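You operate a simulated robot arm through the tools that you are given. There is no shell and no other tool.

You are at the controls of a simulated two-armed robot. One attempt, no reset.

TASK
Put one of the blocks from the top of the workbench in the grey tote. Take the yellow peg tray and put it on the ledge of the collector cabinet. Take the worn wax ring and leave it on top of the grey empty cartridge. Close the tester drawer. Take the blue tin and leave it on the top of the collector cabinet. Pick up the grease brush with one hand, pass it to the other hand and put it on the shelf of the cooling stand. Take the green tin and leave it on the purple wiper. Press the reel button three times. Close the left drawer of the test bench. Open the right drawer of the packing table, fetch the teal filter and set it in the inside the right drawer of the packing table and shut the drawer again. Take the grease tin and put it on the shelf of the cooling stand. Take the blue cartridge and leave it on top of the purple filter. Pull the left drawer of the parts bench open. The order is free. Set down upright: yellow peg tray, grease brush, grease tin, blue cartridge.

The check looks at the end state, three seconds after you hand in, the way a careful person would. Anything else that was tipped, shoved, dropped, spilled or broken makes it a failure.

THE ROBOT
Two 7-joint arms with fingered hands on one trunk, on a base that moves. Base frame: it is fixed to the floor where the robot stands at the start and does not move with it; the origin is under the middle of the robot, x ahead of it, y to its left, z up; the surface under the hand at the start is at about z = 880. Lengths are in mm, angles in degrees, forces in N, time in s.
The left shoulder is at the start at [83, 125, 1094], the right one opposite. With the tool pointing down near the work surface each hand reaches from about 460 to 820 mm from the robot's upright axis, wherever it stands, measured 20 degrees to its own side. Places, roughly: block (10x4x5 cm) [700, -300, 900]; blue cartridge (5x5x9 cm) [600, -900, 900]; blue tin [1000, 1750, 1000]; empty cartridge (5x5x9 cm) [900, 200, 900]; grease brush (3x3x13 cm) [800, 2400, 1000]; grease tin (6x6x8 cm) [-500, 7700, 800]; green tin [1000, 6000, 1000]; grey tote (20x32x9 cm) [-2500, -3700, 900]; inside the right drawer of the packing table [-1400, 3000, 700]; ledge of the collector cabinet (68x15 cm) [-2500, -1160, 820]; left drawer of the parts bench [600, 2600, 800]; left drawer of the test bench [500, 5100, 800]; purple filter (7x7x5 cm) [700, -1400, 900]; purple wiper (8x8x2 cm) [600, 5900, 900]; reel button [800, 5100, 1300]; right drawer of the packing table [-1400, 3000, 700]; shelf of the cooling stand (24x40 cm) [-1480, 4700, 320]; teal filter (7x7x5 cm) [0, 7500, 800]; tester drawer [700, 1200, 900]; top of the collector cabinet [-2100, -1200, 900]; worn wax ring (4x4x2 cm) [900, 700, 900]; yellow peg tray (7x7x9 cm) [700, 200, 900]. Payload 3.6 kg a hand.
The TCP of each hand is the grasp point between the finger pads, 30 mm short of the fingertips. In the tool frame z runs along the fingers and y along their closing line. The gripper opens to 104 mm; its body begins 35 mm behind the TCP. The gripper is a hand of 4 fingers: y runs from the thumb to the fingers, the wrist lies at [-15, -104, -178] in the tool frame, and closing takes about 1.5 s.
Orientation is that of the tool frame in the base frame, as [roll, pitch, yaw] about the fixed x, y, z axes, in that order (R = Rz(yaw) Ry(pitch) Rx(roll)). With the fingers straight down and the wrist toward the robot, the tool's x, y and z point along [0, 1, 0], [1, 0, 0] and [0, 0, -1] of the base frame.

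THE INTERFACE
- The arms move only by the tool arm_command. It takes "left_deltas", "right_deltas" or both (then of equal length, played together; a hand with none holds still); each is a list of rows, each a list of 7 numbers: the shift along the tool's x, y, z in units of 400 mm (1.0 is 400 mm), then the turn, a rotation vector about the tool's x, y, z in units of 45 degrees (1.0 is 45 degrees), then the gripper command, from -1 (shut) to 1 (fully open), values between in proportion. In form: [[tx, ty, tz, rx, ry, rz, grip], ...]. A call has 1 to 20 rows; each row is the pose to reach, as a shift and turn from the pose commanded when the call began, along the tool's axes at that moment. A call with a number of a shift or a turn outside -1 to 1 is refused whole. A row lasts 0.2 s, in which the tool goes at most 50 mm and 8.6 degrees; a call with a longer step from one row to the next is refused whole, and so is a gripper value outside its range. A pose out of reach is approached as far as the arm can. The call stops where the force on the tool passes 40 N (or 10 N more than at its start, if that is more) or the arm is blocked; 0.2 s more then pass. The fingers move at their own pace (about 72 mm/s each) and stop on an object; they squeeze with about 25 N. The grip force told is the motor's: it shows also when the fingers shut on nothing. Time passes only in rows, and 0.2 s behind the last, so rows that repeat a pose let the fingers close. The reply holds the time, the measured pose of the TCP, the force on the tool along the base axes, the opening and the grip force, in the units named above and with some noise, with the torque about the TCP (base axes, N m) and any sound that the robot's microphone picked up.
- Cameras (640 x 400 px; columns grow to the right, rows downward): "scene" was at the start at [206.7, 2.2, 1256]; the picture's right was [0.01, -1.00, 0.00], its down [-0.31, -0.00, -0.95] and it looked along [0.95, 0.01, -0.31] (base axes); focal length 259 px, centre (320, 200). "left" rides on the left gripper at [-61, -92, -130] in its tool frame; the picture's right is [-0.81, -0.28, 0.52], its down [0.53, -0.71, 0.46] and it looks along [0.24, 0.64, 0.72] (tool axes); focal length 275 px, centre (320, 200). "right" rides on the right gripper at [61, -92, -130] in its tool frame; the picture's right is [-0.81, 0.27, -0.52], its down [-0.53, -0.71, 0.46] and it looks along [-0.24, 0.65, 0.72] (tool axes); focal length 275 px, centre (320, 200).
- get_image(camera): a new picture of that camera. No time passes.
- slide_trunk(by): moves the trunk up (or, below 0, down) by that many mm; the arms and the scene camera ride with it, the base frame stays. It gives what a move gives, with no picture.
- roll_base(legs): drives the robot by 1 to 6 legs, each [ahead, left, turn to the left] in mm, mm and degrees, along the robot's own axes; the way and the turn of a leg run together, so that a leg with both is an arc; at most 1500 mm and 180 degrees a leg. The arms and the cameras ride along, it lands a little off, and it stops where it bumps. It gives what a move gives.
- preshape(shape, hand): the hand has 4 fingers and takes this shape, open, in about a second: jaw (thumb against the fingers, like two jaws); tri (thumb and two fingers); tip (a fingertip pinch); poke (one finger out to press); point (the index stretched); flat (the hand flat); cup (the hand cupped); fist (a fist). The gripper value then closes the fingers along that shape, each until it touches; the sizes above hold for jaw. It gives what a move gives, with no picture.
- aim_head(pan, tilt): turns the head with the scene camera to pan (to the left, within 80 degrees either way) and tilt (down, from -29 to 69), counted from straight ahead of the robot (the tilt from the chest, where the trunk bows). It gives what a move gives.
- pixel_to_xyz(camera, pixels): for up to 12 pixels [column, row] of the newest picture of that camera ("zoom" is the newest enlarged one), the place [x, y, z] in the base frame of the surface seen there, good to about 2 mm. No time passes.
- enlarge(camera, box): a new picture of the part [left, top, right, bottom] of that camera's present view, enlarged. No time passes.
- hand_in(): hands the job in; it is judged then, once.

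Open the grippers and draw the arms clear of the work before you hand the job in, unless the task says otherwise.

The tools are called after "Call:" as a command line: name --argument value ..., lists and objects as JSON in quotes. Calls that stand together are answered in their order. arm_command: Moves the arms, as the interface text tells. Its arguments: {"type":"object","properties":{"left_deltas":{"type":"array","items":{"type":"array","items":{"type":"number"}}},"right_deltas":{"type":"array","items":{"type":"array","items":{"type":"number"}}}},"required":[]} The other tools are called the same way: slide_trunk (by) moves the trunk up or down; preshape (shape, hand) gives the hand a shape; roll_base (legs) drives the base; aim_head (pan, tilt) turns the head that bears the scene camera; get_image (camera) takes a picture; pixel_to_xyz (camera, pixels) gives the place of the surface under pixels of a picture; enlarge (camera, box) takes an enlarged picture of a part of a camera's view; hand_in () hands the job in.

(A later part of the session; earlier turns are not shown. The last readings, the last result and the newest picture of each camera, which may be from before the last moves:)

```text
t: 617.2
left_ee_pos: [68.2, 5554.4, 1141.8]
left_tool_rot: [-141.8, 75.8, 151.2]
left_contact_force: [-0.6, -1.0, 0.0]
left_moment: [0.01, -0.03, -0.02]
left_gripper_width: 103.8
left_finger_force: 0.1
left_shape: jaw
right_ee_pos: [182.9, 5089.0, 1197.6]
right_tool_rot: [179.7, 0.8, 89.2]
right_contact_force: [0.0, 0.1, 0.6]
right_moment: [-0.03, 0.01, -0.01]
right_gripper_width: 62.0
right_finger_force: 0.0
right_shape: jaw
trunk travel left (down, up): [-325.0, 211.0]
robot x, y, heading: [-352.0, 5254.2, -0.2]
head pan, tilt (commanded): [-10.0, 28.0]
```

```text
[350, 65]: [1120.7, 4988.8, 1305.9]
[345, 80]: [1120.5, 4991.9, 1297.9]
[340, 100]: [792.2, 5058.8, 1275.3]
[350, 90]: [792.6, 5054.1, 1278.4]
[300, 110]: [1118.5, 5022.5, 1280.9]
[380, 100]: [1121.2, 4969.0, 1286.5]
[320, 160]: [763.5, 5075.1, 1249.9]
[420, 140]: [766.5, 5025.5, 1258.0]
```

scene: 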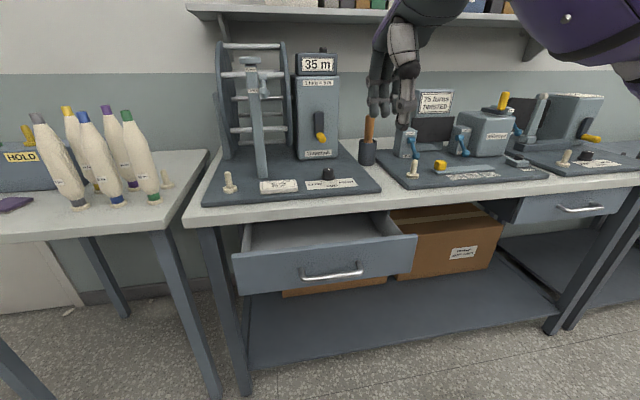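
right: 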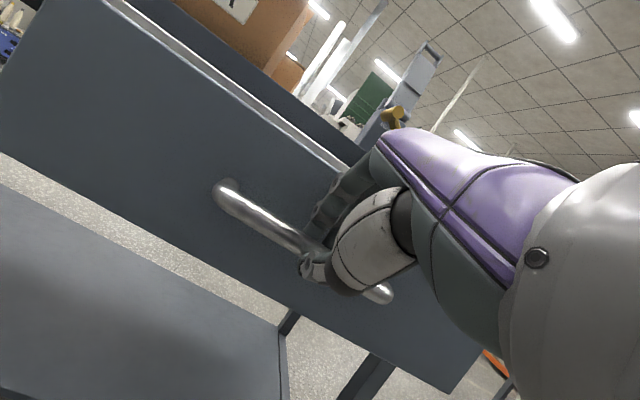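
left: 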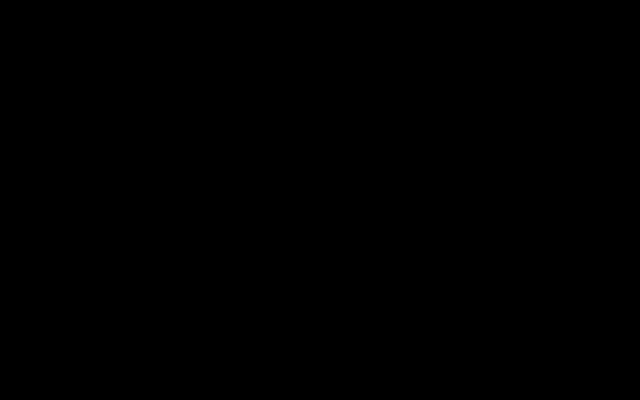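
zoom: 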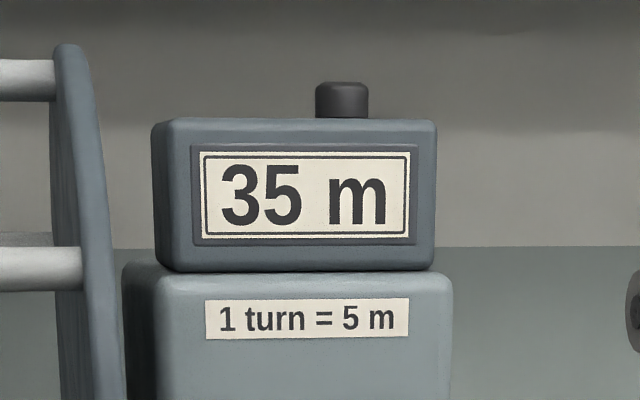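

The handle bar is at (283,5130,812) and the button top at about (803,5058,1283). I close the right hand and lower it in front of the handle.

Call:
arm_command --right_deltas '[[0.02, 0.005, 0.11, 0, 0, 0, 0], [0.04, 0.01, 0.22, 0, 0, 0, -0.5], [0.06, 0.015, 0.33, 0, 0, 0, -1], [0.08, 0.017, 0.44, 0, 0, 0, -1], [0.1, 0.017, 0.55, 0, 0, 0, -1], [0.1, 0.017, 0.66, 0, 0, 0, -1], [0.1, 0.017, 0.77, 0, 0, 0, -1], [0.1, 0.017, 0.88, 0, 0, 0, -1], [0.1, 0.017, 0.985, 0, 0, 0, -1], [0.1, 0.017, 0.985, 0, 0, 0, -1]]'

Call:
get_image --camera "scene"

Call:
get_image --camera "right"

```text
t: 619.4
left_ee_pos: [68.5, 5553.8, 1142.0]
left_tool_rot: [-141.6, 75.9, 151.5]
left_contact_force: [-0.3, 0.2, -0.1]
left_moment: [-0.01, -0.04, 0.0]
left_gripper_width: 103.8
left_finger_force: 0.0
left_shape: jaw
right_ee_pos: [191.4, 5121.8, 800.6]
right_tool_rot: [179.7, 0.8, 89.3]
right_contact_force: [-0.1, -0.3, -0.1]
right_moment: [0.0, 0.01, -0.01]
right_gripper_width: 0.1
right_finger_force: 25.2
right_shape: jaw
trunk travel left (down, up): [-325.0, 211.0]
robot x, y, heading: [-352.1, 5257.1, -0.1]
head pan, tilt (commanded): [-10.0, 28.0]
```

```text
taken
```

scene: 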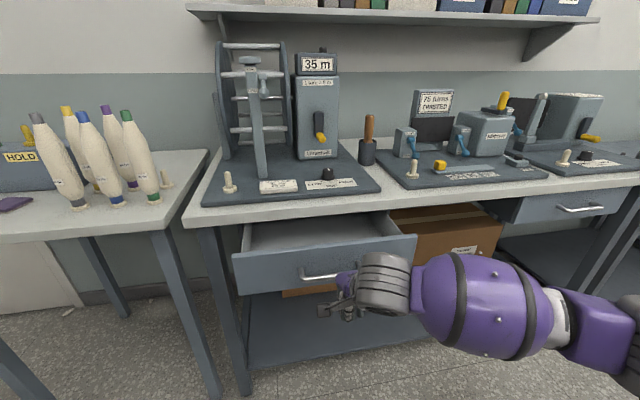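

```text
taken
```

right: 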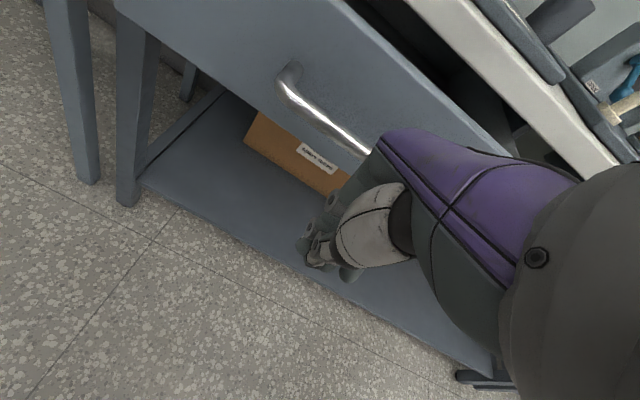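

The closed hand is in front of the handle. I push by driving forward 120 mm and check the drawer.

Call:
roll_base --legs '[[120, 0, 0]]'

Call:
get_image --camera "scene"

Call:
pixel_to_xyz --camera "scene" --pixels '[[250, 300], [270, 280], [240, 290], [300, 270]]'

```text
t: 620.6
left_ee_pos: [188.9, 5553.6, 1141.8]
left_tool_rot: [-142.0, 75.8, 151.1]
left_contact_force: [-1.0, -0.1, -0.1]
left_moment: [-0.02, 0.04, -0.03]
left_gripper_width: 103.8
left_finger_force: 0.0
left_shape: jaw
right_ee_pos: [312.7, 5121.7, 800.7]
right_tool_rot: [179.9, 0.8, 89.2]
right_contact_force: [0.5, 0.2, 0.0]
right_moment: [0.04, 0.03, 0.0]
right_gripper_width: 0.1
right_finger_force: 25.0
right_shape: jaw
trunk travel left (down, up): [-325.0, 211.0]
robot x, y, heading: [-228.8, 5262.1, -0.0]
head pan, tilt (commanded): [-10.0, 28.0]
```

```text
taken
```

scene: 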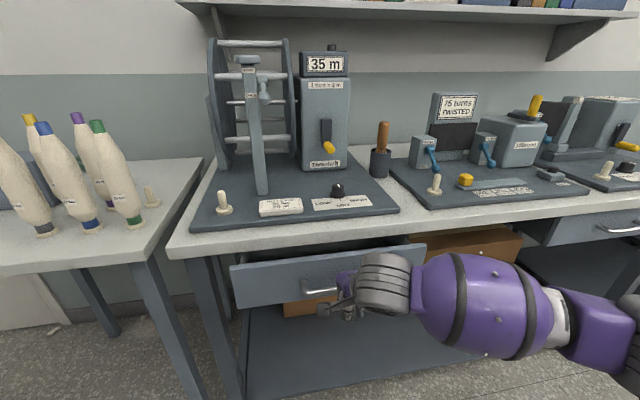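

```text
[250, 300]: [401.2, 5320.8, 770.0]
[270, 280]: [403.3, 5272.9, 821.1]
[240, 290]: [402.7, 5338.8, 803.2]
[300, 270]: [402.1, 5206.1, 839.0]
```

The front is at 402 now. I push 70 mm further with the base.

Call:
roll_base --legs '[[68, 0, 0]]'

Call:
get_image --camera "scene"

Call:
pixel_to_xyz --camera "scene" --pixels '[[250, 300], [270, 280], [240, 290], [300, 270], [230, 240]]'

```text
t: 621.6
left_ee_pos: [257.0, 5553.9, 1141.5]
left_tool_rot: [-141.7, 75.8, 151.4]
left_contact_force: [1.0, 0.4, 0.4]
left_moment: [-0.02, 0.03, -0.03]
left_gripper_width: 104.0
left_finger_force: 0.1
left_shape: jaw
right_ee_pos: [380.2, 5122.5, 800.8]
right_tool_rot: [179.8, 0.9, 89.3]
right_contact_force: [0.1, -0.1, -0.4]
right_moment: [0.01, 0.0, -0.01]
right_gripper_width: 0.0
right_finger_force: 25.1
right_shape: jaw
trunk travel left (down, up): [-325.0, 211.0]
robot x, y, heading: [-160.1, 5251.6, -0.2]
head pan, tilt (commanded): [-10.0, 28.0]
```

```text
taken
```

scene: 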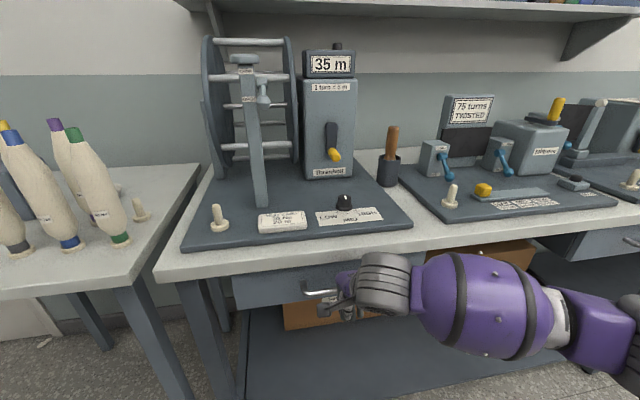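

```text
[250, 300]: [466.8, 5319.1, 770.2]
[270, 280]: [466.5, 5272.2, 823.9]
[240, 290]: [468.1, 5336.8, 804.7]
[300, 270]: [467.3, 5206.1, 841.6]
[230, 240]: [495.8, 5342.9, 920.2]
```

The front is at 467, probably closed. I compare with the other closed drawer and push a few mm more until a firm stop is felt.

Call:
pixel_to_xyz --camera "scene" --pixels '[[565, 240], [620, 245], [600, 240]]'

Call:
arm_command --right_deltas '[[0, 0.01, 0, 0, 0, 0, -1], [0, 0.02, 0, 0, 0, 0, -1], [0, 0.03, 0, 0, 0, 0, -1], [0, 0.04, 0, 0, 0, 0, -1]]'

```text
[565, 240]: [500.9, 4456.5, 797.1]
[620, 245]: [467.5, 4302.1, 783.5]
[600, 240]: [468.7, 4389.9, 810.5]
```

```text
t: 622.6
left_ee_pos: [253.3, 5553.6, 1143.7]
left_tool_rot: [-141.9, 76.0, 151.3]
left_contact_force: [0.2, 0.0, -1.3]
left_moment: [0.01, 0.01, 0.0]
left_gripper_width: 104.1
left_finger_force: 0.0
left_shape: jaw
right_ee_pos: [393.3, 5122.6, 801.8]
right_tool_rot: [179.8, 0.9, 89.4]
right_contact_force: [-17.3, -2.3, 5.3]
right_moment: [-0.05, -0.3, -0.22]
right_gripper_width: 0.0
right_finger_force: 24.9
right_shape: jaw
trunk travel left (down, up): [-325.0, 211.0]
robot x, y, heading: [-158.5, 5256.2, -0.4]
head pan, tilt (commanded): [-10.0, 28.0]
```

The drawer is shut (17 N stop). I retreat the hand backward, raise it, and raise the trunk for the reel button.

Call:
arm_command --right_deltas '[[0, -0.1, 0, 0, 0, 0, -1], [0, -0.2, 0, 0, 0, 0, -1], [0, -0.3, 0, 0, 0, 0, -1], [0, -0.38, -0.06, 0, 0, 0, -1], [0, -0.4, -0.16, 0, 0, 0, -1], [0, -0.4, -0.28, 0, 0, 0, -1], [0, -0.4, -0.4, 0, 0, 0, -1], [0, -0.4, -0.52, 0, 0, 0, -1], [0, -0.4, -0.64, 0, 0, 0, -1], [0, -0.4, -0.76, 0, 0, 0, -1], [0, -0.4, -0.88, 0, 0, 0, -1], [0, -0.4, -0.95, 0, 0, 0, -1]]'

Call:
slide_trunk --by 200

Call:
get_image --camera "scene"

```text
t: 625.2
left_ee_pos: [255.7, 5553.5, 1143.0]
left_tool_rot: [-141.9, 75.8, 151.2]
left_contact_force: [0.0, 0.0, 0.3]
left_moment: [-0.03, 0.01, 0.01]
left_gripper_width: 103.8
left_finger_force: 0.0
left_shape: jaw
right_ee_pos: [233.0, 5128.1, 1183.5]
right_tool_rot: [179.7, 0.9, 89.3]
right_contact_force: [0.1, -0.2, 0.7]
right_moment: [0.03, -0.02, -0.01]
right_gripper_width: 0.0
right_finger_force: 25.1
right_shape: jaw
right hand out of reach, approached as far as the arm can: row 5, 6, 7, 8
trunk travel left (down, up): [-325.0, 211.0]
robot x, y, heading: [-159.1, 5259.0, -0.2]
head pan, tilt (commanded): [-10.0, 28.0]
```

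```text
t: 627.4
left_ee_pos: [257.2, 5553.5, 1341.3]
left_tool_rot: [-141.8, 75.8, 151.3]
left_contact_force: [0.2, 0.6, 0.7]
left_moment: [0.01, -0.01, -0.01]
left_gripper_width: 103.8
left_finger_force: 0.0
left_shape: jaw
right_ee_pos: [235.0, 5129.6, 1378.9]
right_tool_rot: [179.8, 0.9, 89.3]
right_contact_force: [0.0, 0.5, 0.3]
right_moment: [-0.02, 0.01, -0.01]
right_gripper_width: 0.0
right_finger_force: 24.5
right_shape: jaw
trunk travel left (down, up): [-525.0, 11.0]
robot x, y, heading: [-156.4, 5256.3, -0.2]
head pan, tilt (commanded): [-10.0, 28.0]
```

```text
taken
```

scene: 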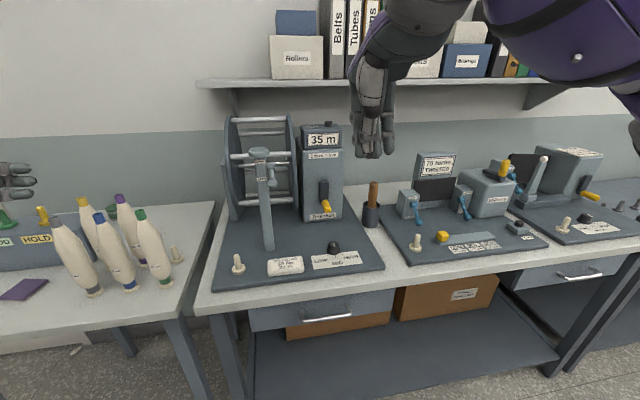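

The drawer is closed flush. I zoom and measure the button from above and the wall shelf's edge.

Call:
enlarge --camera "scene" --box '[280, 70, 380, 150]'

Call:
pixel_to_xyz --camera "scene" --pixels '[[300, 83], [250, 82], [450, 82], [327, 124], [320, 128], [335, 127], [310, 130], [345, 128], [25, 290], [5, 222]]'

```text
5.00 times, centred on (330, 110) of scene
```

zoom: 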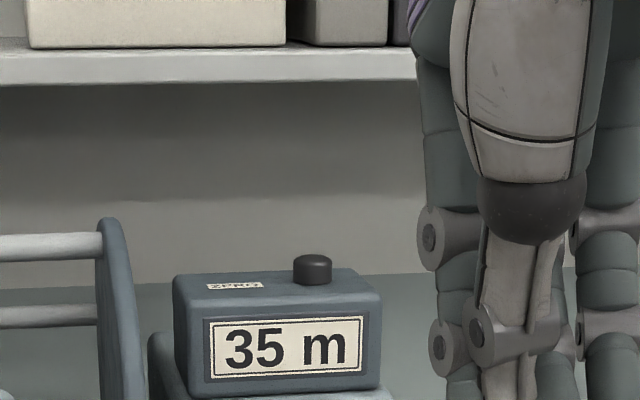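

```text
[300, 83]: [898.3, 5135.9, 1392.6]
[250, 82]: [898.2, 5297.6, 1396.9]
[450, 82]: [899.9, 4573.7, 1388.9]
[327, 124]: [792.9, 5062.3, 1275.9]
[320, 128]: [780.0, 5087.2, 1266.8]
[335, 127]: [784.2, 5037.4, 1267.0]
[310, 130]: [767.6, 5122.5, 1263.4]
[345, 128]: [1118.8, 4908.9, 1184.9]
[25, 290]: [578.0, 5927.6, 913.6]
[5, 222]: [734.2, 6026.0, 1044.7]
```

The button sits on the box's top right at zoom (312,268). I measure its top face.

Call:
pixel_to_xyz --camera "zoom" --pixels '[[312, 260], [302, 262], [323, 262], [312, 275], [312, 257], [270, 290], [340, 290], [240, 275], [340, 275]]'

```text
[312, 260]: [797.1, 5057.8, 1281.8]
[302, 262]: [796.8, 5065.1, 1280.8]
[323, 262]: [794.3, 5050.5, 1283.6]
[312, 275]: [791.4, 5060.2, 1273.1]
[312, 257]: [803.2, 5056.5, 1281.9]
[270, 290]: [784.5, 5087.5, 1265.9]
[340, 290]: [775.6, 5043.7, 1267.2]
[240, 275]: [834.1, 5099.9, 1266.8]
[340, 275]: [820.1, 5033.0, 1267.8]
```

The button centre is about (803,5057), top z≈1282. I shape the right hand to "poke" and drive 262 mm closer.

Call:
preshape --hand "right" --shape "poke"

Call:
roll_base --legs '[[262, 0, 0.2]]'

Call:
aim_head --pan -15 --tilt 15

Call:
get_image --camera "scene"

Call:
get_image --camera "right"

```text
t: 628.3
left_ee_pos: [255.3, 5554.1, 1343.0]
left_tool_rot: [-141.6, 75.8, 151.6]
left_contact_force: [-0.5, 0.1, -0.9]
left_moment: [-0.01, 0.0, 0.01]
left_gripper_width: 104.1
left_finger_force: 0.2
left_shape: jaw
right_ee_pos: [234.0, 5129.3, 1379.7]
right_tool_rot: [179.8, 0.8, 89.3]
right_contact_force: [-0.3, 0.0, 0.0]
right_moment: [-0.01, 0.01, 0.01]
right_gripper_width: 0.0
right_finger_force: 0.0
right_shape: poke
trunk travel left (down, up): [-525.0, 11.0]
robot x, y, heading: [-164.9, 5256.1, -0.4]
head pan, tilt (commanded): [-10.0, 28.0]
```

```text
t: 630.2
left_ee_pos: [517.7, 5555.2, 1342.1]
left_tool_rot: [-141.7, 75.9, 151.8]
left_contact_force: [-0.4, 0.4, -0.6]
left_moment: [-0.01, -0.03, -0.01]
left_gripper_width: 103.7
left_finger_force: 0.1
left_shape: jaw
right_ee_pos: [499.5, 5131.9, 1381.0]
right_tool_rot: [179.5, 0.8, 89.6]
right_contact_force: [-0.8, 0.5, -0.4]
right_moment: [-0.02, 0.0, 0.0]
right_gripper_width: 0.0
right_finger_force: 0.0
right_shape: poke
trunk travel left (down, up): [-525.0, 11.0]
robot x, y, heading: [104.8, 5259.5, 0.4]
head pan, tilt (commanded): [-10.0, 28.0]
```

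```text
t: 630.9
left_ee_pos: [519.2, 5555.8, 1342.2]
left_tool_rot: [-141.7, 75.8, 151.9]
left_contact_force: [0.1, -0.5, -0.2]
left_moment: [-0.02, -0.02, 0.01]
left_gripper_width: 103.9
left_finger_force: 0.0
left_shape: jaw
right_ee_pos: [497.8, 5132.4, 1380.3]
right_tool_rot: [179.7, 0.8, 89.6]
right_contact_force: [-0.2, 0.3, -0.7]
right_moment: [-0.02, -0.04, -0.01]
right_gripper_width: 0.1
right_finger_force: 0.1
right_shape: poke
trunk travel left (down, up): [-525.0, 11.0]
robot x, y, heading: [103.7, 5254.0, 0.1]
head pan, tilt (commanded): [-15.0, 15.0]
```

```text
taken
```

scene: 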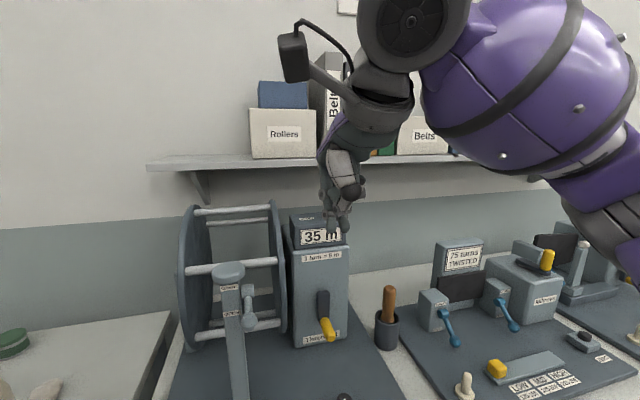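

```text
taken
```

right: 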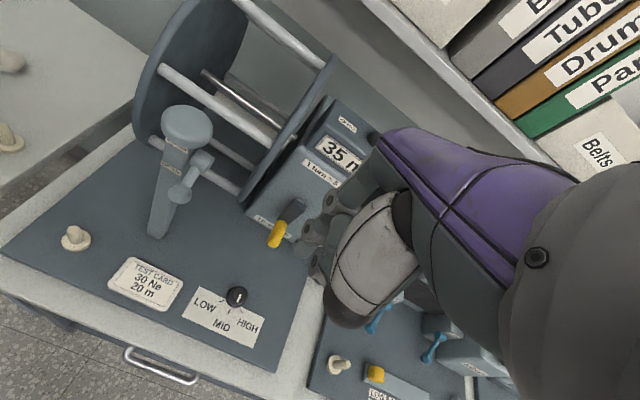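

I zoom on the right hand to see where the poking fingertip is.

Call:
enlarge --camera "scene" --box '[280, 100, 400, 250]'

Call:
enlarge --camera "right" --box '[260, 140, 440, 340]'

```text
2.67 times, centred on (340, 175) of scene
```

zoom: 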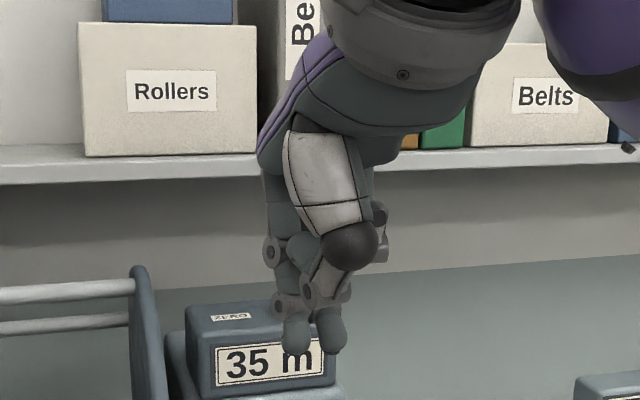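

```text
2.00 times, centred on (350, 240) of right
```

zoom: 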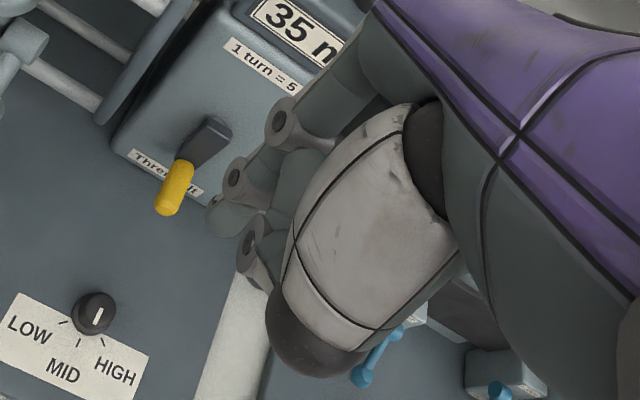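

I measure the visible fingertips to locate the lowest point relative to the TCP.

Call:
pixel_to_xyz --camera "scene" --pixels '[[324, 234], [324, 228], [336, 228], [337, 222], [325, 215], [340, 205]]'

Call:
arm_command --right_deltas '[[0, 0, 0, 0, 0, 0, 1], [0, 0, 0, 0, 0, 0, 1], [0, 0, 0, 0, 0, 0, 1], [0, 0, 0, 0, 0, 0, 1], [0, 0, 0, 0, 0, 0, 1]]'

Call:
enlarge --camera "scene" --box '[280, 100, 400, 250]'

```text
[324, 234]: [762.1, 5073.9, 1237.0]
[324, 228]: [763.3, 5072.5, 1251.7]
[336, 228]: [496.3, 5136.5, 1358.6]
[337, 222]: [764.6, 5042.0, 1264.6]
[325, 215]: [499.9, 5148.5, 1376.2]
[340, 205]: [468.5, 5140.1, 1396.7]
```

```text
t: 632.1
left_ee_pos: [517.1, 5555.2, 1342.9]
left_tool_rot: [-141.4, 75.8, 152.2]
left_contact_force: [0.4, -0.2, 0.1]
left_moment: [0.0, -0.05, -0.03]
left_gripper_width: 104.0
left_finger_force: 0.0
left_shape: jaw
right_ee_pos: [499.0, 5131.5, 1379.8]
right_tool_rot: [179.7, 0.8, 89.6]
right_contact_force: [-0.6, -0.6, 0.0]
right_moment: [-0.02, -0.02, 0.0]
right_gripper_width: 0.0
right_finger_force: 0.0
right_shape: poke
trunk travel left (down, up): [-525.0, 11.0]
robot x, y, heading: [101.0, 5255.9, -0.2]
head pan, tilt (commanded): [-15.0, 15.0]
```

```text
2.67 times, centred on (340, 175) of scene
```

zoom: 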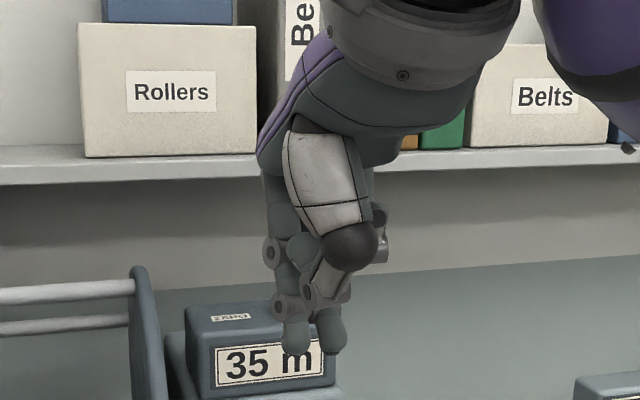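

I correct my pixel mapping and measure the two visible fingertips again.

Call:
pixel_to_xyz --camera "zoom" --pixels '[[297, 340], [297, 350], [330, 335], [330, 350], [322, 310], [285, 300], [345, 250]]'

```text
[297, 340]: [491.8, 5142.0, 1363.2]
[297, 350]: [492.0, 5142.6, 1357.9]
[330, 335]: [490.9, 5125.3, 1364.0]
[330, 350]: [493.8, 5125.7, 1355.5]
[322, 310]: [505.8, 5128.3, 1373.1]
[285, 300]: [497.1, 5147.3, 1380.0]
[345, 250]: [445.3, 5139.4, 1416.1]
```

The fingertips end about 27 mm below the TCP, centred on it. I move over the button at z≈1345.

Call:
arm_command --right_deltas '[[-0.026, 0.108, 0.0, 0, 0, 0, 0], [-0.053, 0.216, 0.01, 0, 0, 0, 0], [-0.079, 0.324, 0.02, 0, 0, 0, 0], [-0.106, 0.432, 0.03, 0, 0, 0, 0], [-0.132, 0.54, 0.05, 0, 0, 0, 0], [-0.159, 0.648, 0.07, 0, 0, 0, 0], [-0.185, 0.756, 0.0875, 0, 0, 0, 0], [-0.185, 0.756, 0.0875, 0, 0, 0, 0]]'

Call:
get_image --camera "right"

Call:
enlarge --camera "scene" --box '[260, 140, 380, 240]'

```text
t: 633.9
left_ee_pos: [517.9, 5554.5, 1342.9]
left_tool_rot: [-141.7, 75.7, 151.8]
left_contact_force: [0.7, -0.6, 0.1]
left_moment: [0.01, 0.01, 0.04]
left_gripper_width: 104.1
left_finger_force: 0.0
left_shape: jaw
right_ee_pos: [781.3, 5052.1, 1346.0]
right_tool_rot: [179.6, 0.8, 89.6]
right_contact_force: [-0.5, 0.0, 0.4]
right_moment: [0.02, 0.02, 0.04]
right_gripper_width: 0.0
right_finger_force: 0.0
right_shape: poke
right hand out of reach, approached as far as the arm can: row 7, 8
trunk travel left (down, up): [-525.0, 11.0]
robot x, y, heading: [98.3, 5257.3, -0.3]
head pan, tilt (commanded): [-15.0, 15.0]
```

```text
taken
```

right: 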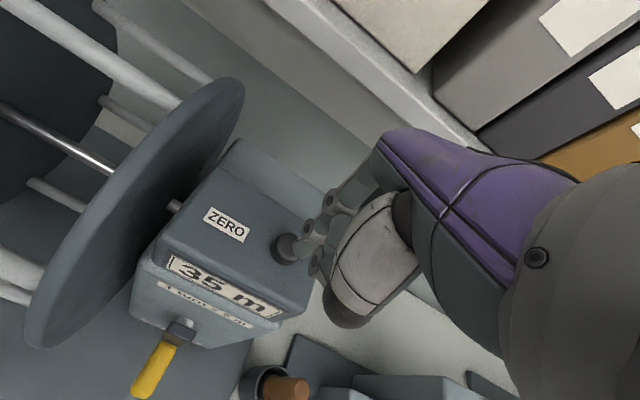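

```text
4.00 times, centred on (320, 190) of scene
```

zoom: 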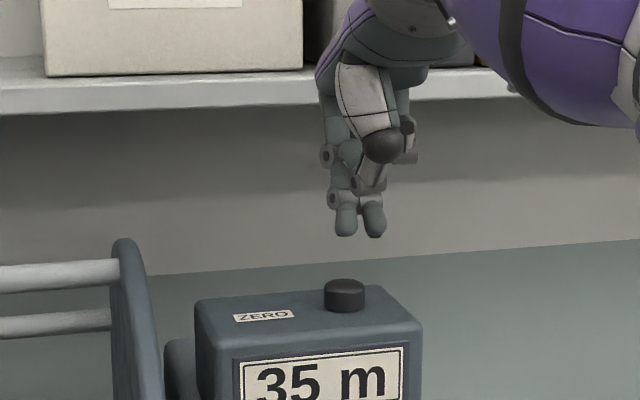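

The arm stops 20 mm short; I nudge the base forward 20 mm and check the alignment.

Call:
roll_base --legs '[[20, 3, 0.3]]'

Call:
enlarge --camera "scene" --box '[260, 140, 380, 240]'

Call:
enlarge --camera "right" --box '[200, 160, 360, 280]'

```text
t: 634.7
left_ee_pos: [533.7, 5560.6, 1344.4]
left_tool_rot: [-142.1, 76.0, 151.7]
left_contact_force: [0.0, -0.3, -0.2]
left_moment: [-0.01, 0.01, 0.0]
left_gripper_width: 103.7
left_finger_force: 0.0
left_shape: jaw
right_ee_pos: [798.4, 5059.3, 1349.7]
right_tool_rot: [179.5, 0.8, 89.9]
right_contact_force: [0.4, 0.6, 0.4]
right_moment: [-0.04, -0.02, 0.03]
right_gripper_width: 0.0
right_finger_force: 0.0
right_shape: poke
trunk travel left (down, up): [-525.0, 11.0]
robot x, y, heading: [124.5, 5261.6, 0.3]
head pan, tilt (commanded): [-15.0, 15.0]
```

```text
4.00 times, centred on (320, 190) of scene
```

zoom: 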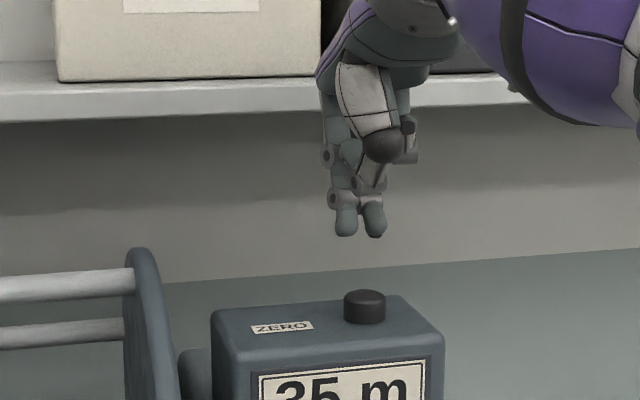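

```text
3.33 times, centred on (280, 220) of right
```

zoom: 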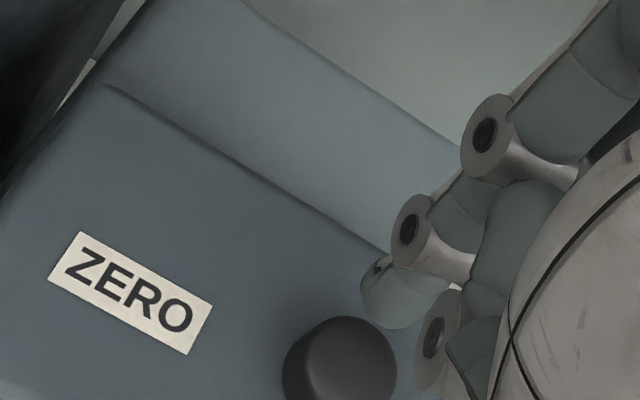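

The tips are within 3–4 mm of the button centre. I fine-adjust and lower to just above the button.

Call:
arm_command --right_deltas '[[-0.004, 0.003, 0.03, 0, 0, 0, 0], [-0.009, 0.006, 0.06, 0, 0, 0, 0], [-0.009, 0.006, 0.09, 0, 0, 0, 0], [-0.009, 0.006, 0.09, 0, 0, 0, 0]]'

Call:
enlarge --camera "scene" --box '[260, 140, 380, 240]'

```text
t: 635.7
left_ee_pos: [535.1, 5561.5, 1343.1]
left_tool_rot: [-141.9, 76.1, 152.0]
left_contact_force: [0.5, 0.3, 0.3]
left_moment: [0.03, 0.0, -0.02]
left_gripper_width: 104.0
left_finger_force: 0.0
left_shape: jaw
right_ee_pos: [802.0, 5055.5, 1311.3]
right_tool_rot: [179.7, 0.9, 90.0]
right_contact_force: [-0.5, -0.5, 0.6]
right_moment: [-0.01, 0.03, 0.03]
right_gripper_width: 0.0
right_finger_force: 0.1
right_shape: poke
trunk travel left (down, up): [-525.0, 11.0]
robot x, y, heading: [121.7, 5257.8, 0.2]
head pan, tilt (commanded): [-15.0, 15.0]
```

```text
4.00 times, centred on (320, 190) of scene
```

zoom: 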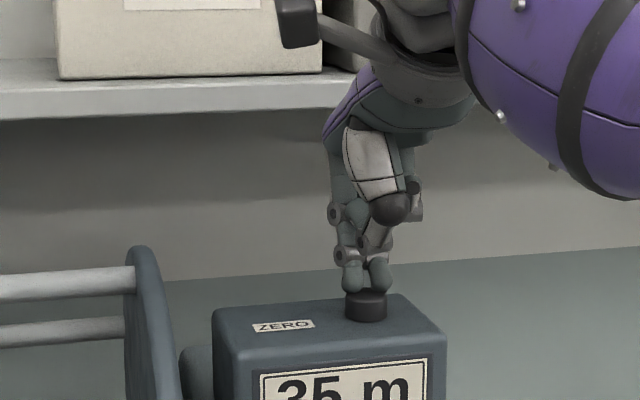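

The tips are right above the button. First press: I lower in 1.5 mm steps to 8 mm and read the force.

Call:
arm_command --right_deltas '[[0, 0, 0.004, 0, 0, 0, 0], [0, 0, 0.008, 0, 0, 0, 0], [0, 0, 0.012, 0, 0, 0, 0], [0, 0, 0.016, 0, 0, 0, 0], [0, 0, 0.02, 0, 0, 0, 0]]'

Call:
enlarge --camera "scene" --box '[260, 140, 380, 240]'

```text
t: 636.9
left_ee_pos: [534.9, 5560.2, 1343.6]
left_tool_rot: [-142.4, 75.8, 151.4]
left_contact_force: [-0.2, -0.8, 0.3]
left_moment: [0.02, -0.01, 0.01]
left_gripper_width: 103.7
left_finger_force: 0.0
left_shape: jaw
right_ee_pos: [802.5, 5055.9, 1303.8]
right_tool_rot: [179.6, 0.8, 89.8]
right_contact_force: [0.3, -1.3, 3.9]
right_moment: [-0.11, 0.0, 0.03]
right_gripper_width: 0.0
right_finger_force: 0.1
right_shape: poke
trunk travel left (down, up): [-525.0, 11.0]
robot x, y, heading: [120.0, 5259.0, 0.4]
head pan, tilt (commanded): [-15.0, 15.0]
heard: click
```

```text
4.00 times, centred on (320, 190) of scene
```

zoom: 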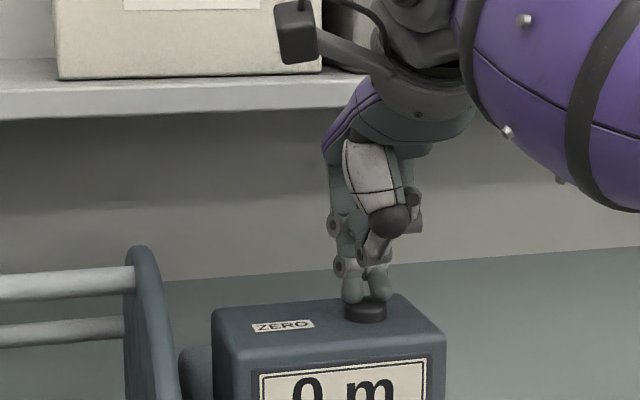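

A click was heard and the display shows 0 m: first press. I release by rising 12 mm, then press a second time.

Call:
arm_command --right_deltas '[[0, 0, -0.01, 0, 0, 0, 0], [0, 0, -0.03, 0, 0, 0, 0], [0, 0, -0.03, 0, 0, 0, 0], [0, 0, -0.03, 0, 0, 0, 0]]'

Call:
arm_command --right_deltas '[[0, 0, 0.008, 0, 0, 0, 0], [0, 0, 0.014, 0, 0, 0, 0], [0, 0, 0.02, 0, 0, 0, 0], [0, 0, 0.026, 0, 0, 0, 0], [0, 0, 0.03, 0, 0, 0, 0]]'

```text
t: 637.9
left_ee_pos: [535.3, 5559.0, 1341.9]
left_tool_rot: [-141.8, 75.8, 152.0]
left_contact_force: [-0.1, -0.4, 0.6]
left_moment: [0.02, -0.01, -0.01]
left_gripper_width: 104.1
left_finger_force: 0.0
left_shape: jaw
right_ee_pos: [803.8, 5056.5, 1317.2]
right_tool_rot: [179.7, 0.9, 90.0]
right_contact_force: [-0.1, 0.4, 0.3]
right_moment: [0.02, 0.01, -0.01]
right_gripper_width: 0.0
right_finger_force: 0.0
right_shape: poke
trunk travel left (down, up): [-525.0, 11.0]
robot x, y, heading: [122.2, 5259.4, 0.1]
head pan, tilt (commanded): [-15.0, 15.0]
```

```text
t: 639.1
left_ee_pos: [535.7, 5560.3, 1343.1]
left_tool_rot: [-142.3, 75.9, 151.6]
left_contact_force: [-0.4, -1.0, -0.6]
left_moment: [-0.07, 0.03, 0.01]
left_gripper_width: 104.1
left_finger_force: 0.2
left_shape: jaw
right_ee_pos: [804.0, 5056.5, 1305.4]
right_tool_rot: [179.6, 0.8, 90.0]
right_contact_force: [1.1, 0.6, 3.1]
right_moment: [-0.02, 0.0, 0.01]
right_gripper_width: 0.1
right_finger_force: 0.0
right_shape: poke
trunk travel left (down, up): [-525.0, 11.0]
robot x, y, heading: [125.2, 5259.4, 0.4]
head pan, tilt (commanded): [-15.0, 15.0]
heard: click
```

Second click heard. I release again and press a third time.

Call:
arm_command --right_deltas '[[0, 0, -0.01, 0, 0, 0, 0], [0, 0, -0.03, 0, 0, 0, 0], [0, 0, -0.03, 0, 0, 0, 0], [0, 0, -0.03, 0, 0, 0, 0]]'

Call:
arm_command --right_deltas '[[0, 0, 0.008, 0, 0, 0, 0], [0, 0, 0.014, 0, 0, 0, 0], [0, 0, 0.02, 0, 0, 0, 0], [0, 0, 0.026, 0, 0, 0, 0], [0, 0, 0.031, 0, 0, 0, 0]]'

```text
t: 640.1
left_ee_pos: [536.1, 5560.4, 1342.7]
left_tool_rot: [-141.3, 75.9, 152.5]
left_contact_force: [0.1, -0.9, 0.2]
left_moment: [-0.01, 0.02, 0.0]
left_gripper_width: 104.2
left_finger_force: 0.0
left_shape: jaw
right_ee_pos: [802.7, 5055.9, 1315.0]
right_tool_rot: [179.7, 0.9, 89.8]
right_contact_force: [-0.2, 0.5, -0.9]
right_moment: [0.04, 0.0, 0.02]
right_gripper_width: 0.1
right_finger_force: 0.1
right_shape: poke
trunk travel left (down, up): [-525.0, 11.0]
robot x, y, heading: [124.2, 5261.6, 0.3]
head pan, tilt (commanded): [-15.0, 15.0]
```

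```text
t: 641.3
left_ee_pos: [535.0, 5560.8, 1342.9]
left_tool_rot: [-142.2, 75.8, 151.5]
left_contact_force: [-0.1, -0.2, 0.2]
left_moment: [0.02, 0.01, 0.0]
left_gripper_width: 103.8
left_finger_force: 0.1
left_shape: jaw
right_ee_pos: [803.0, 5055.6, 1303.9]
right_tool_rot: [179.5, 0.8, 90.0]
right_contact_force: [1.1, -0.2, 4.5]
right_moment: [0.0, -0.04, 0.01]
right_gripper_width: 0.0
right_finger_force: 0.0
right_shape: poke
trunk travel left (down, up): [-525.0, 11.0]
robot x, y, heading: [124.4, 5254.3, 0.1]
head pan, tilt (commanded): [-15.0, 15.0]
heard: click
```

Third click heard. I lift off, retract the right hand, and return it to the jaw shape.

Call:
arm_command --right_deltas '[[0, 0, -0.03, 0, 0, 0, 0], [0, 0, -0.1, 0, 0, 0, 0], [0, -0.1, -0.12, 0, 0, 0, 0], [0, -0.2, -0.12, 0, 0, 0, 0], [0, -0.3, -0.12, 0, 0, 0, 0], [0, -0.4, -0.12, 0, 0, 0, 0], [0, -0.5, -0.12, 0, 0, 0, 0], [0, -0.6, -0.12, 0, 0, 0, 0], [0, -0.7, -0.12, 0, 0, 0, 0]]'

Call:
preshape --hand "right" --shape "jaw"

Call:
roll_base --legs '[[-350, 0, 0]]'

Call:
aim_head --pan 30 --tilt 22

Call:
get_image --camera "scene"

```text
t: 643.3
left_ee_pos: [535.7, 5561.0, 1342.9]
left_tool_rot: [-142.1, 75.9, 151.7]
left_contact_force: [0.4, 0.4, -0.3]
left_moment: [0.04, -0.03, 0.0]
left_gripper_width: 104.0
left_finger_force: 0.1
left_shape: jaw
right_ee_pos: [523.5, 5056.5, 1346.5]
right_tool_rot: [179.6, 0.8, 89.9]
right_contact_force: [0.0, 0.4, 0.2]
right_moment: [-0.02, 0.01, 0.03]
right_gripper_width: 0.1
right_finger_force: 0.1
right_shape: poke
trunk travel left (down, up): [-525.0, 11.0]
robot x, y, heading: [124.0, 5259.0, 0.6]
head pan, tilt (commanded): [-15.0, 15.0]
```

```text
t: 644.2
left_ee_pos: [536.2, 5559.3, 1342.2]
left_tool_rot: [-141.8, 75.9, 152.0]
left_contact_force: [1.0, -0.5, 0.8]
left_moment: [0.01, -0.05, 0.0]
left_gripper_width: 103.9
left_finger_force: 0.1
left_shape: jaw
right_ee_pos: [524.2, 5058.0, 1347.1]
right_tool_rot: [179.7, 0.8, 89.8]
right_contact_force: [-0.4, -0.1, 0.2]
right_moment: [-0.02, -0.01, -0.02]
right_gripper_width: 104.0
right_finger_force: 0.1
right_shape: jaw
trunk travel left (down, up): [-525.0, 11.0]
robot x, y, heading: [124.1, 5262.0, 0.2]
head pan, tilt (commanded): [-15.0, 15.0]
```

```text
t: 646.5
left_ee_pos: [183.0, 5558.8, 1343.0]
left_tool_rot: [-141.7, 75.9, 151.9]
left_contact_force: [0.3, -0.4, -0.9]
left_moment: [0.0, -0.02, -0.03]
left_gripper_width: 103.9
left_finger_force: 0.0
left_shape: jaw
right_ee_pos: [170.4, 5055.5, 1348.6]
right_tool_rot: [179.7, 0.8, 89.8]
right_contact_force: [0.2, 0.1, 0.6]
right_moment: [0.04, 0.0, -0.03]
right_gripper_width: 103.7
right_finger_force: 0.0
right_shape: jaw
trunk travel left (down, up): [-525.0, 11.0]
robot x, y, heading: [-235.8, 5256.6, 0.2]
head pan, tilt (commanded): [-15.0, 15.0]
```

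```text
t: 647.6
left_ee_pos: [183.1, 5557.7, 1343.4]
left_tool_rot: [-141.6, 75.9, 152.1]
left_contact_force: [-0.2, 0.6, -0.9]
left_moment: [0.03, 0.01, -0.02]
left_gripper_width: 103.5
left_finger_force: 0.1
left_shape: jaw
right_ee_pos: [170.6, 5055.6, 1347.9]
right_tool_rot: [179.7, 0.8, 89.9]
right_contact_force: [-0.6, 1.1, 0.8]
right_moment: [0.01, -0.03, 0.02]
right_gripper_width: 104.1
right_finger_force: 0.1
right_shape: jaw
trunk travel left (down, up): [-525.0, 11.0]
robot x, y, heading: [-227.7, 5258.0, -0.0]
head pan, tilt (commanded): [30.0, 22.0]
```

```text
taken
```

scene: 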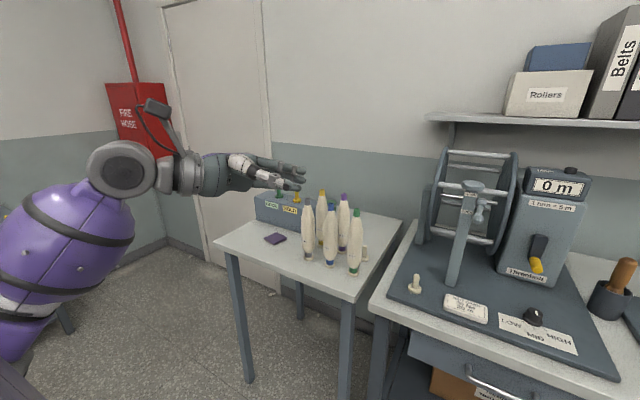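

The counter shows 0 m. The small table to the left bears bobbins and the purple wiper. I lower the trunk to nominal and slide left 450 mm for a better view.

Call:
slide_trunk --by -200

Call:
roll_base --legs '[[0, 480, 0]]'

Call:
aim_head --pan 5 --tilt 22

Call:
get_image --camera "scene"

```text
t: 649.8
left_ee_pos: [182.4, 5558.2, 1141.6]
left_tool_rot: [-142.2, 75.8, 151.4]
left_contact_force: [0.3, 0.7, 0.2]
left_moment: [0.0, -0.01, 0.0]
left_gripper_width: 103.8
left_finger_force: 0.0
left_shape: jaw
right_ee_pos: [170.6, 5054.1, 1148.3]
right_tool_rot: [179.6, 0.9, 89.7]
right_contact_force: [0.4, 0.7, 0.4]
right_moment: [0.01, 0.0, 0.01]
right_gripper_width: 103.9
right_finger_force: 0.1
right_shape: jaw
trunk travel left (down, up): [-325.0, 211.0]
robot x, y, heading: [-232.1, 5258.8, 0.3]
head pan, tilt (commanded): [30.0, 22.0]
```

```text
t: 654.5
left_ee_pos: [181.8, 6037.9, 1142.6]
left_tool_rot: [-142.0, 75.9, 151.6]
left_contact_force: [1.0, 0.4, 0.1]
left_moment: [-0.03, 0.01, -0.03]
left_gripper_width: 103.7
left_finger_force: 0.1
left_shape: jaw
right_ee_pos: [167.8, 5535.6, 1148.0]
right_tool_rot: [179.7, 0.8, 89.7]
right_contact_force: [-0.3, -0.4, 0.9]
right_moment: [-0.02, 0.03, -0.01]
right_gripper_width: 103.9
right_finger_force: 0.1
right_shape: jaw
trunk travel left (down, up): [-325.0, 211.0]
robot x, y, heading: [-233.3, 5738.1, 0.5]
head pan, tilt (commanded): [30.0, 22.0]
```

```text
t: 655.4
left_ee_pos: [180.8, 6037.0, 1141.2]
left_tool_rot: [-142.0, 75.8, 151.6]
left_contact_force: [0.2, 0.2, -0.1]
left_moment: [0.02, -0.01, -0.02]
left_gripper_width: 103.9
left_finger_force: 0.1
left_shape: jaw
right_ee_pos: [168.7, 5535.0, 1147.3]
right_tool_rot: [179.7, 0.8, 89.8]
right_contact_force: [0.6, 0.9, -0.7]
right_moment: [-0.02, -0.01, 0.03]
right_gripper_width: 104.1
right_finger_force: 0.1
right_shape: jaw
trunk travel left (down, up): [-325.0, 211.0]
robot x, y, heading: [-233.1, 5736.5, 0.4]
head pan, tilt (commanded): [5.0, 22.0]
```

```text
taken
```

scene: 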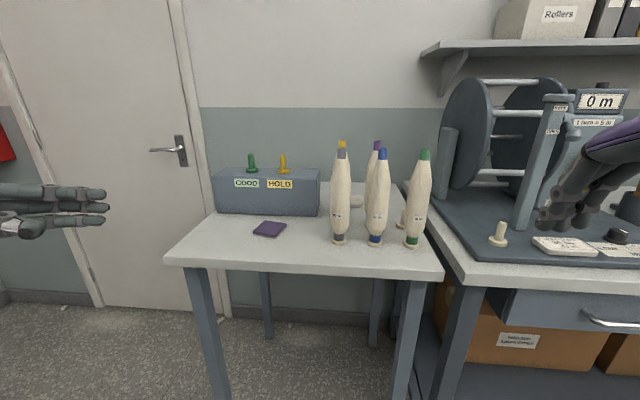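

The purple wiper is at (270,229). I zoom in to look for the green tin behind the bobbins and the box.

Call:
enlarge --camera "scene" --box '[190, 130, 450, 290]'

Call:
pixel_to_xyz --camera "scene" --pixels '[[270, 229], [255, 232], [284, 222], [263, 223], [345, 235], [375, 235], [415, 235], [355, 200], [252, 170], [265, 195], [200, 255], [405, 200]]'

```text
2.46 times, centred on (320, 210) of scene
```

zoom: 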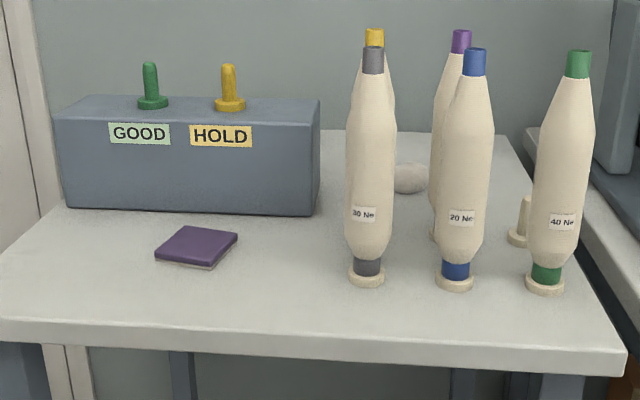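

```text
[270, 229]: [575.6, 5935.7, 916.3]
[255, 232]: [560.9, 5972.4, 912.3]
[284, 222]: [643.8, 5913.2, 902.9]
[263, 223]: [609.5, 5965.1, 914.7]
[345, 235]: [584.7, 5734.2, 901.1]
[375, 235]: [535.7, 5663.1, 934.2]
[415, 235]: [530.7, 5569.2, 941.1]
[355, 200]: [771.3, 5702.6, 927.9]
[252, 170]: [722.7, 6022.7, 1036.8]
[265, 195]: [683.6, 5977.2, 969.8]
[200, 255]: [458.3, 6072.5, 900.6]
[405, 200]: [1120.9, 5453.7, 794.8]
```

The tin may be hidden behind the GOOD/HOLD box. I raise the trunk 200 mm to look over it.

Call:
slide_trunk --by 205

Call:
get_image --camera "scene"

Call:
enlarge --camera "scene" --box '[190, 170, 450, 330]'

```text
t: 657.6
left_ee_pos: [182.5, 6037.8, 1348.0]
left_tool_rot: [-141.6, 75.8, 152.1]
left_contact_force: [-0.2, 0.0, -0.4]
left_moment: [0.0, -0.01, -0.02]
left_gripper_width: 103.9
left_finger_force: 0.0
left_shape: jaw
right_ee_pos: [169.9, 5533.6, 1351.6]
right_tool_rot: [179.8, 0.9, 89.8]
right_contact_force: [-0.3, 0.7, -0.5]
right_moment: [-0.01, -0.02, 0.0]
right_gripper_width: 104.2
right_finger_force: 0.1
right_shape: jaw
trunk travel left (down, up): [-530.0, 6.0]
robot x, y, heading: [-233.0, 5736.1, 0.0]
head pan, tilt (commanded): [5.0, 22.0]
```

```text
taken
```

scene: 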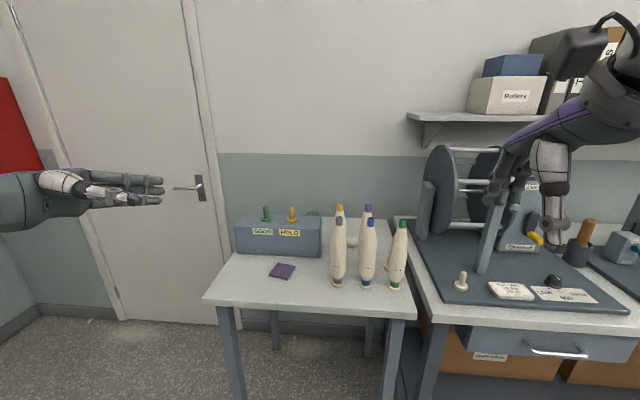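

```text
2.46 times, centred on (320, 250) of scene
```

zoom: 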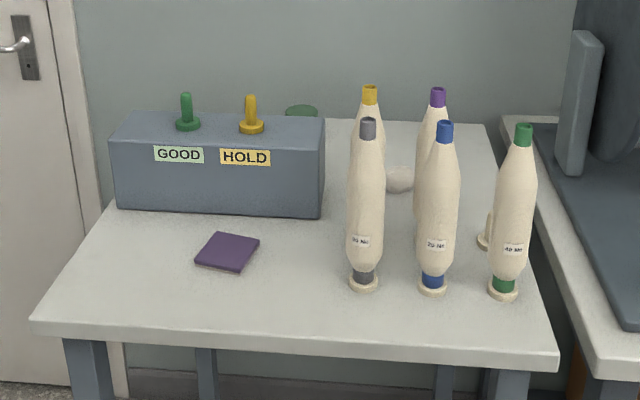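

A green lid peeks out behind the box at zoom (301,110). I measure it and the box.

Call:
pixel_to_xyz --camera "zoom" --pixels '[[301, 109], [292, 110], [312, 110], [301, 106], [320, 125], [220, 125], [115, 135], [325, 140], [318, 200], [230, 250], [205, 252], [250, 240]]'

```text
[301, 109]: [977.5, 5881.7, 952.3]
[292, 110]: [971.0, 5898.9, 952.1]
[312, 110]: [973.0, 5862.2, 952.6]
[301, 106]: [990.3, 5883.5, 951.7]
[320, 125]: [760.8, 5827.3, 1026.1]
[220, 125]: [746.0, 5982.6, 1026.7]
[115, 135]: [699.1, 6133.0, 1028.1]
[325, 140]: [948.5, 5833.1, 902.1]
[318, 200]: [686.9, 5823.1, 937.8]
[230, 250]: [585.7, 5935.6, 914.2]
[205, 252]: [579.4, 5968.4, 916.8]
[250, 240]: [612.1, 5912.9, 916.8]
```

The green tin is behind the box at about (975,5881), top 952 — too far to reach from the front. I'll take it with the left hand from the table's north side. First I turn the left hand to point down.

Call:
arm_command --left_deltas '[[0, 0, 0, 0.018, 0.147, 0.049, 0.6], [0, 0, 0, 0.036, 0.293, 0.098, 0.6], [0, 0, 0, 0.054, 0.44, 0.147, 0.6], [0, 0, 0, 0.071, 0.587, 0.197, 0.6], [0, 0, 0, 0.089, 0.733, 0.246, 0.6], [0, 0, 0, 0.107, 0.88, 0.295, 0.6], [0, 0, 0, 0.107, 0.88, 0.295, 0.6]]'

Call:
arm_command --left_deltas '[[0, 0, 0, 0.018, 0.147, 0.049, 0.6], [0, 0, 0, 0.036, 0.293, 0.098, 0.6], [0, 0, 0, 0.054, 0.44, 0.147, 0.6], [0, 0, 0, 0.071, 0.587, 0.197, 0.6], [0, 0, 0, 0.089, 0.733, 0.246, 0.6], [0, 0, 0, 0.107, 0.88, 0.295, 0.6], [0, 0, 0, 0.107, 0.88, 0.295, 0.6]]'

Call:
get_image --camera "scene"

```text
t: 659.2
left_ee_pos: [180.6, 6038.0, 1348.1]
left_tool_rot: [180.0, 39.8, 103.7]
left_contact_force: [-0.5, 1.2, -0.3]
left_moment: [-0.01, 0.03, -0.01]
left_gripper_width: 83.8
left_finger_force: 0.1
left_shape: jaw
right_ee_pos: [168.5, 5535.1, 1352.9]
right_tool_rot: [179.6, 0.8, 89.8]
right_contact_force: [1.3, 0.5, 0.6]
right_moment: [0.04, -0.03, 0.0]
right_gripper_width: 103.8
right_finger_force: 0.1
right_shape: jaw
trunk travel left (down, up): [-530.0, 6.0]
robot x, y, heading: [-234.8, 5733.8, 0.0]
head pan, tilt (commanded): [5.0, 22.0]
```

```text
t: 660.8
left_ee_pos: [181.8, 6037.7, 1348.2]
left_tool_rot: [179.9, -0.1, 89.9]
left_contact_force: [0.3, -0.2, 0.5]
left_moment: [0.04, 0.01, 0.01]
left_gripper_width: 83.8
left_finger_force: 0.0
left_shape: jaw
right_ee_pos: [169.6, 5535.7, 1351.7]
right_tool_rot: [179.7, 0.8, 89.8]
right_contact_force: [-0.2, 0.6, -0.2]
right_moment: [-0.01, 0.02, 0.0]
right_gripper_width: 103.9
right_finger_force: 0.0
right_shape: jaw
trunk travel left (down, up): [-530.0, 6.0]
robot x, y, heading: [-232.2, 5737.7, 0.3]
head pan, tilt (commanded): [5.0, 22.0]
```

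```text
taken
```

scene: 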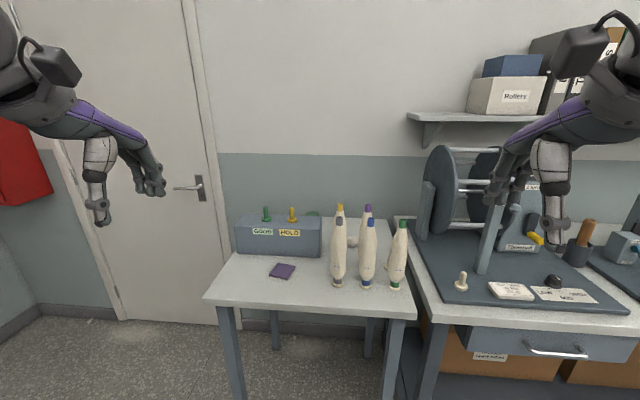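

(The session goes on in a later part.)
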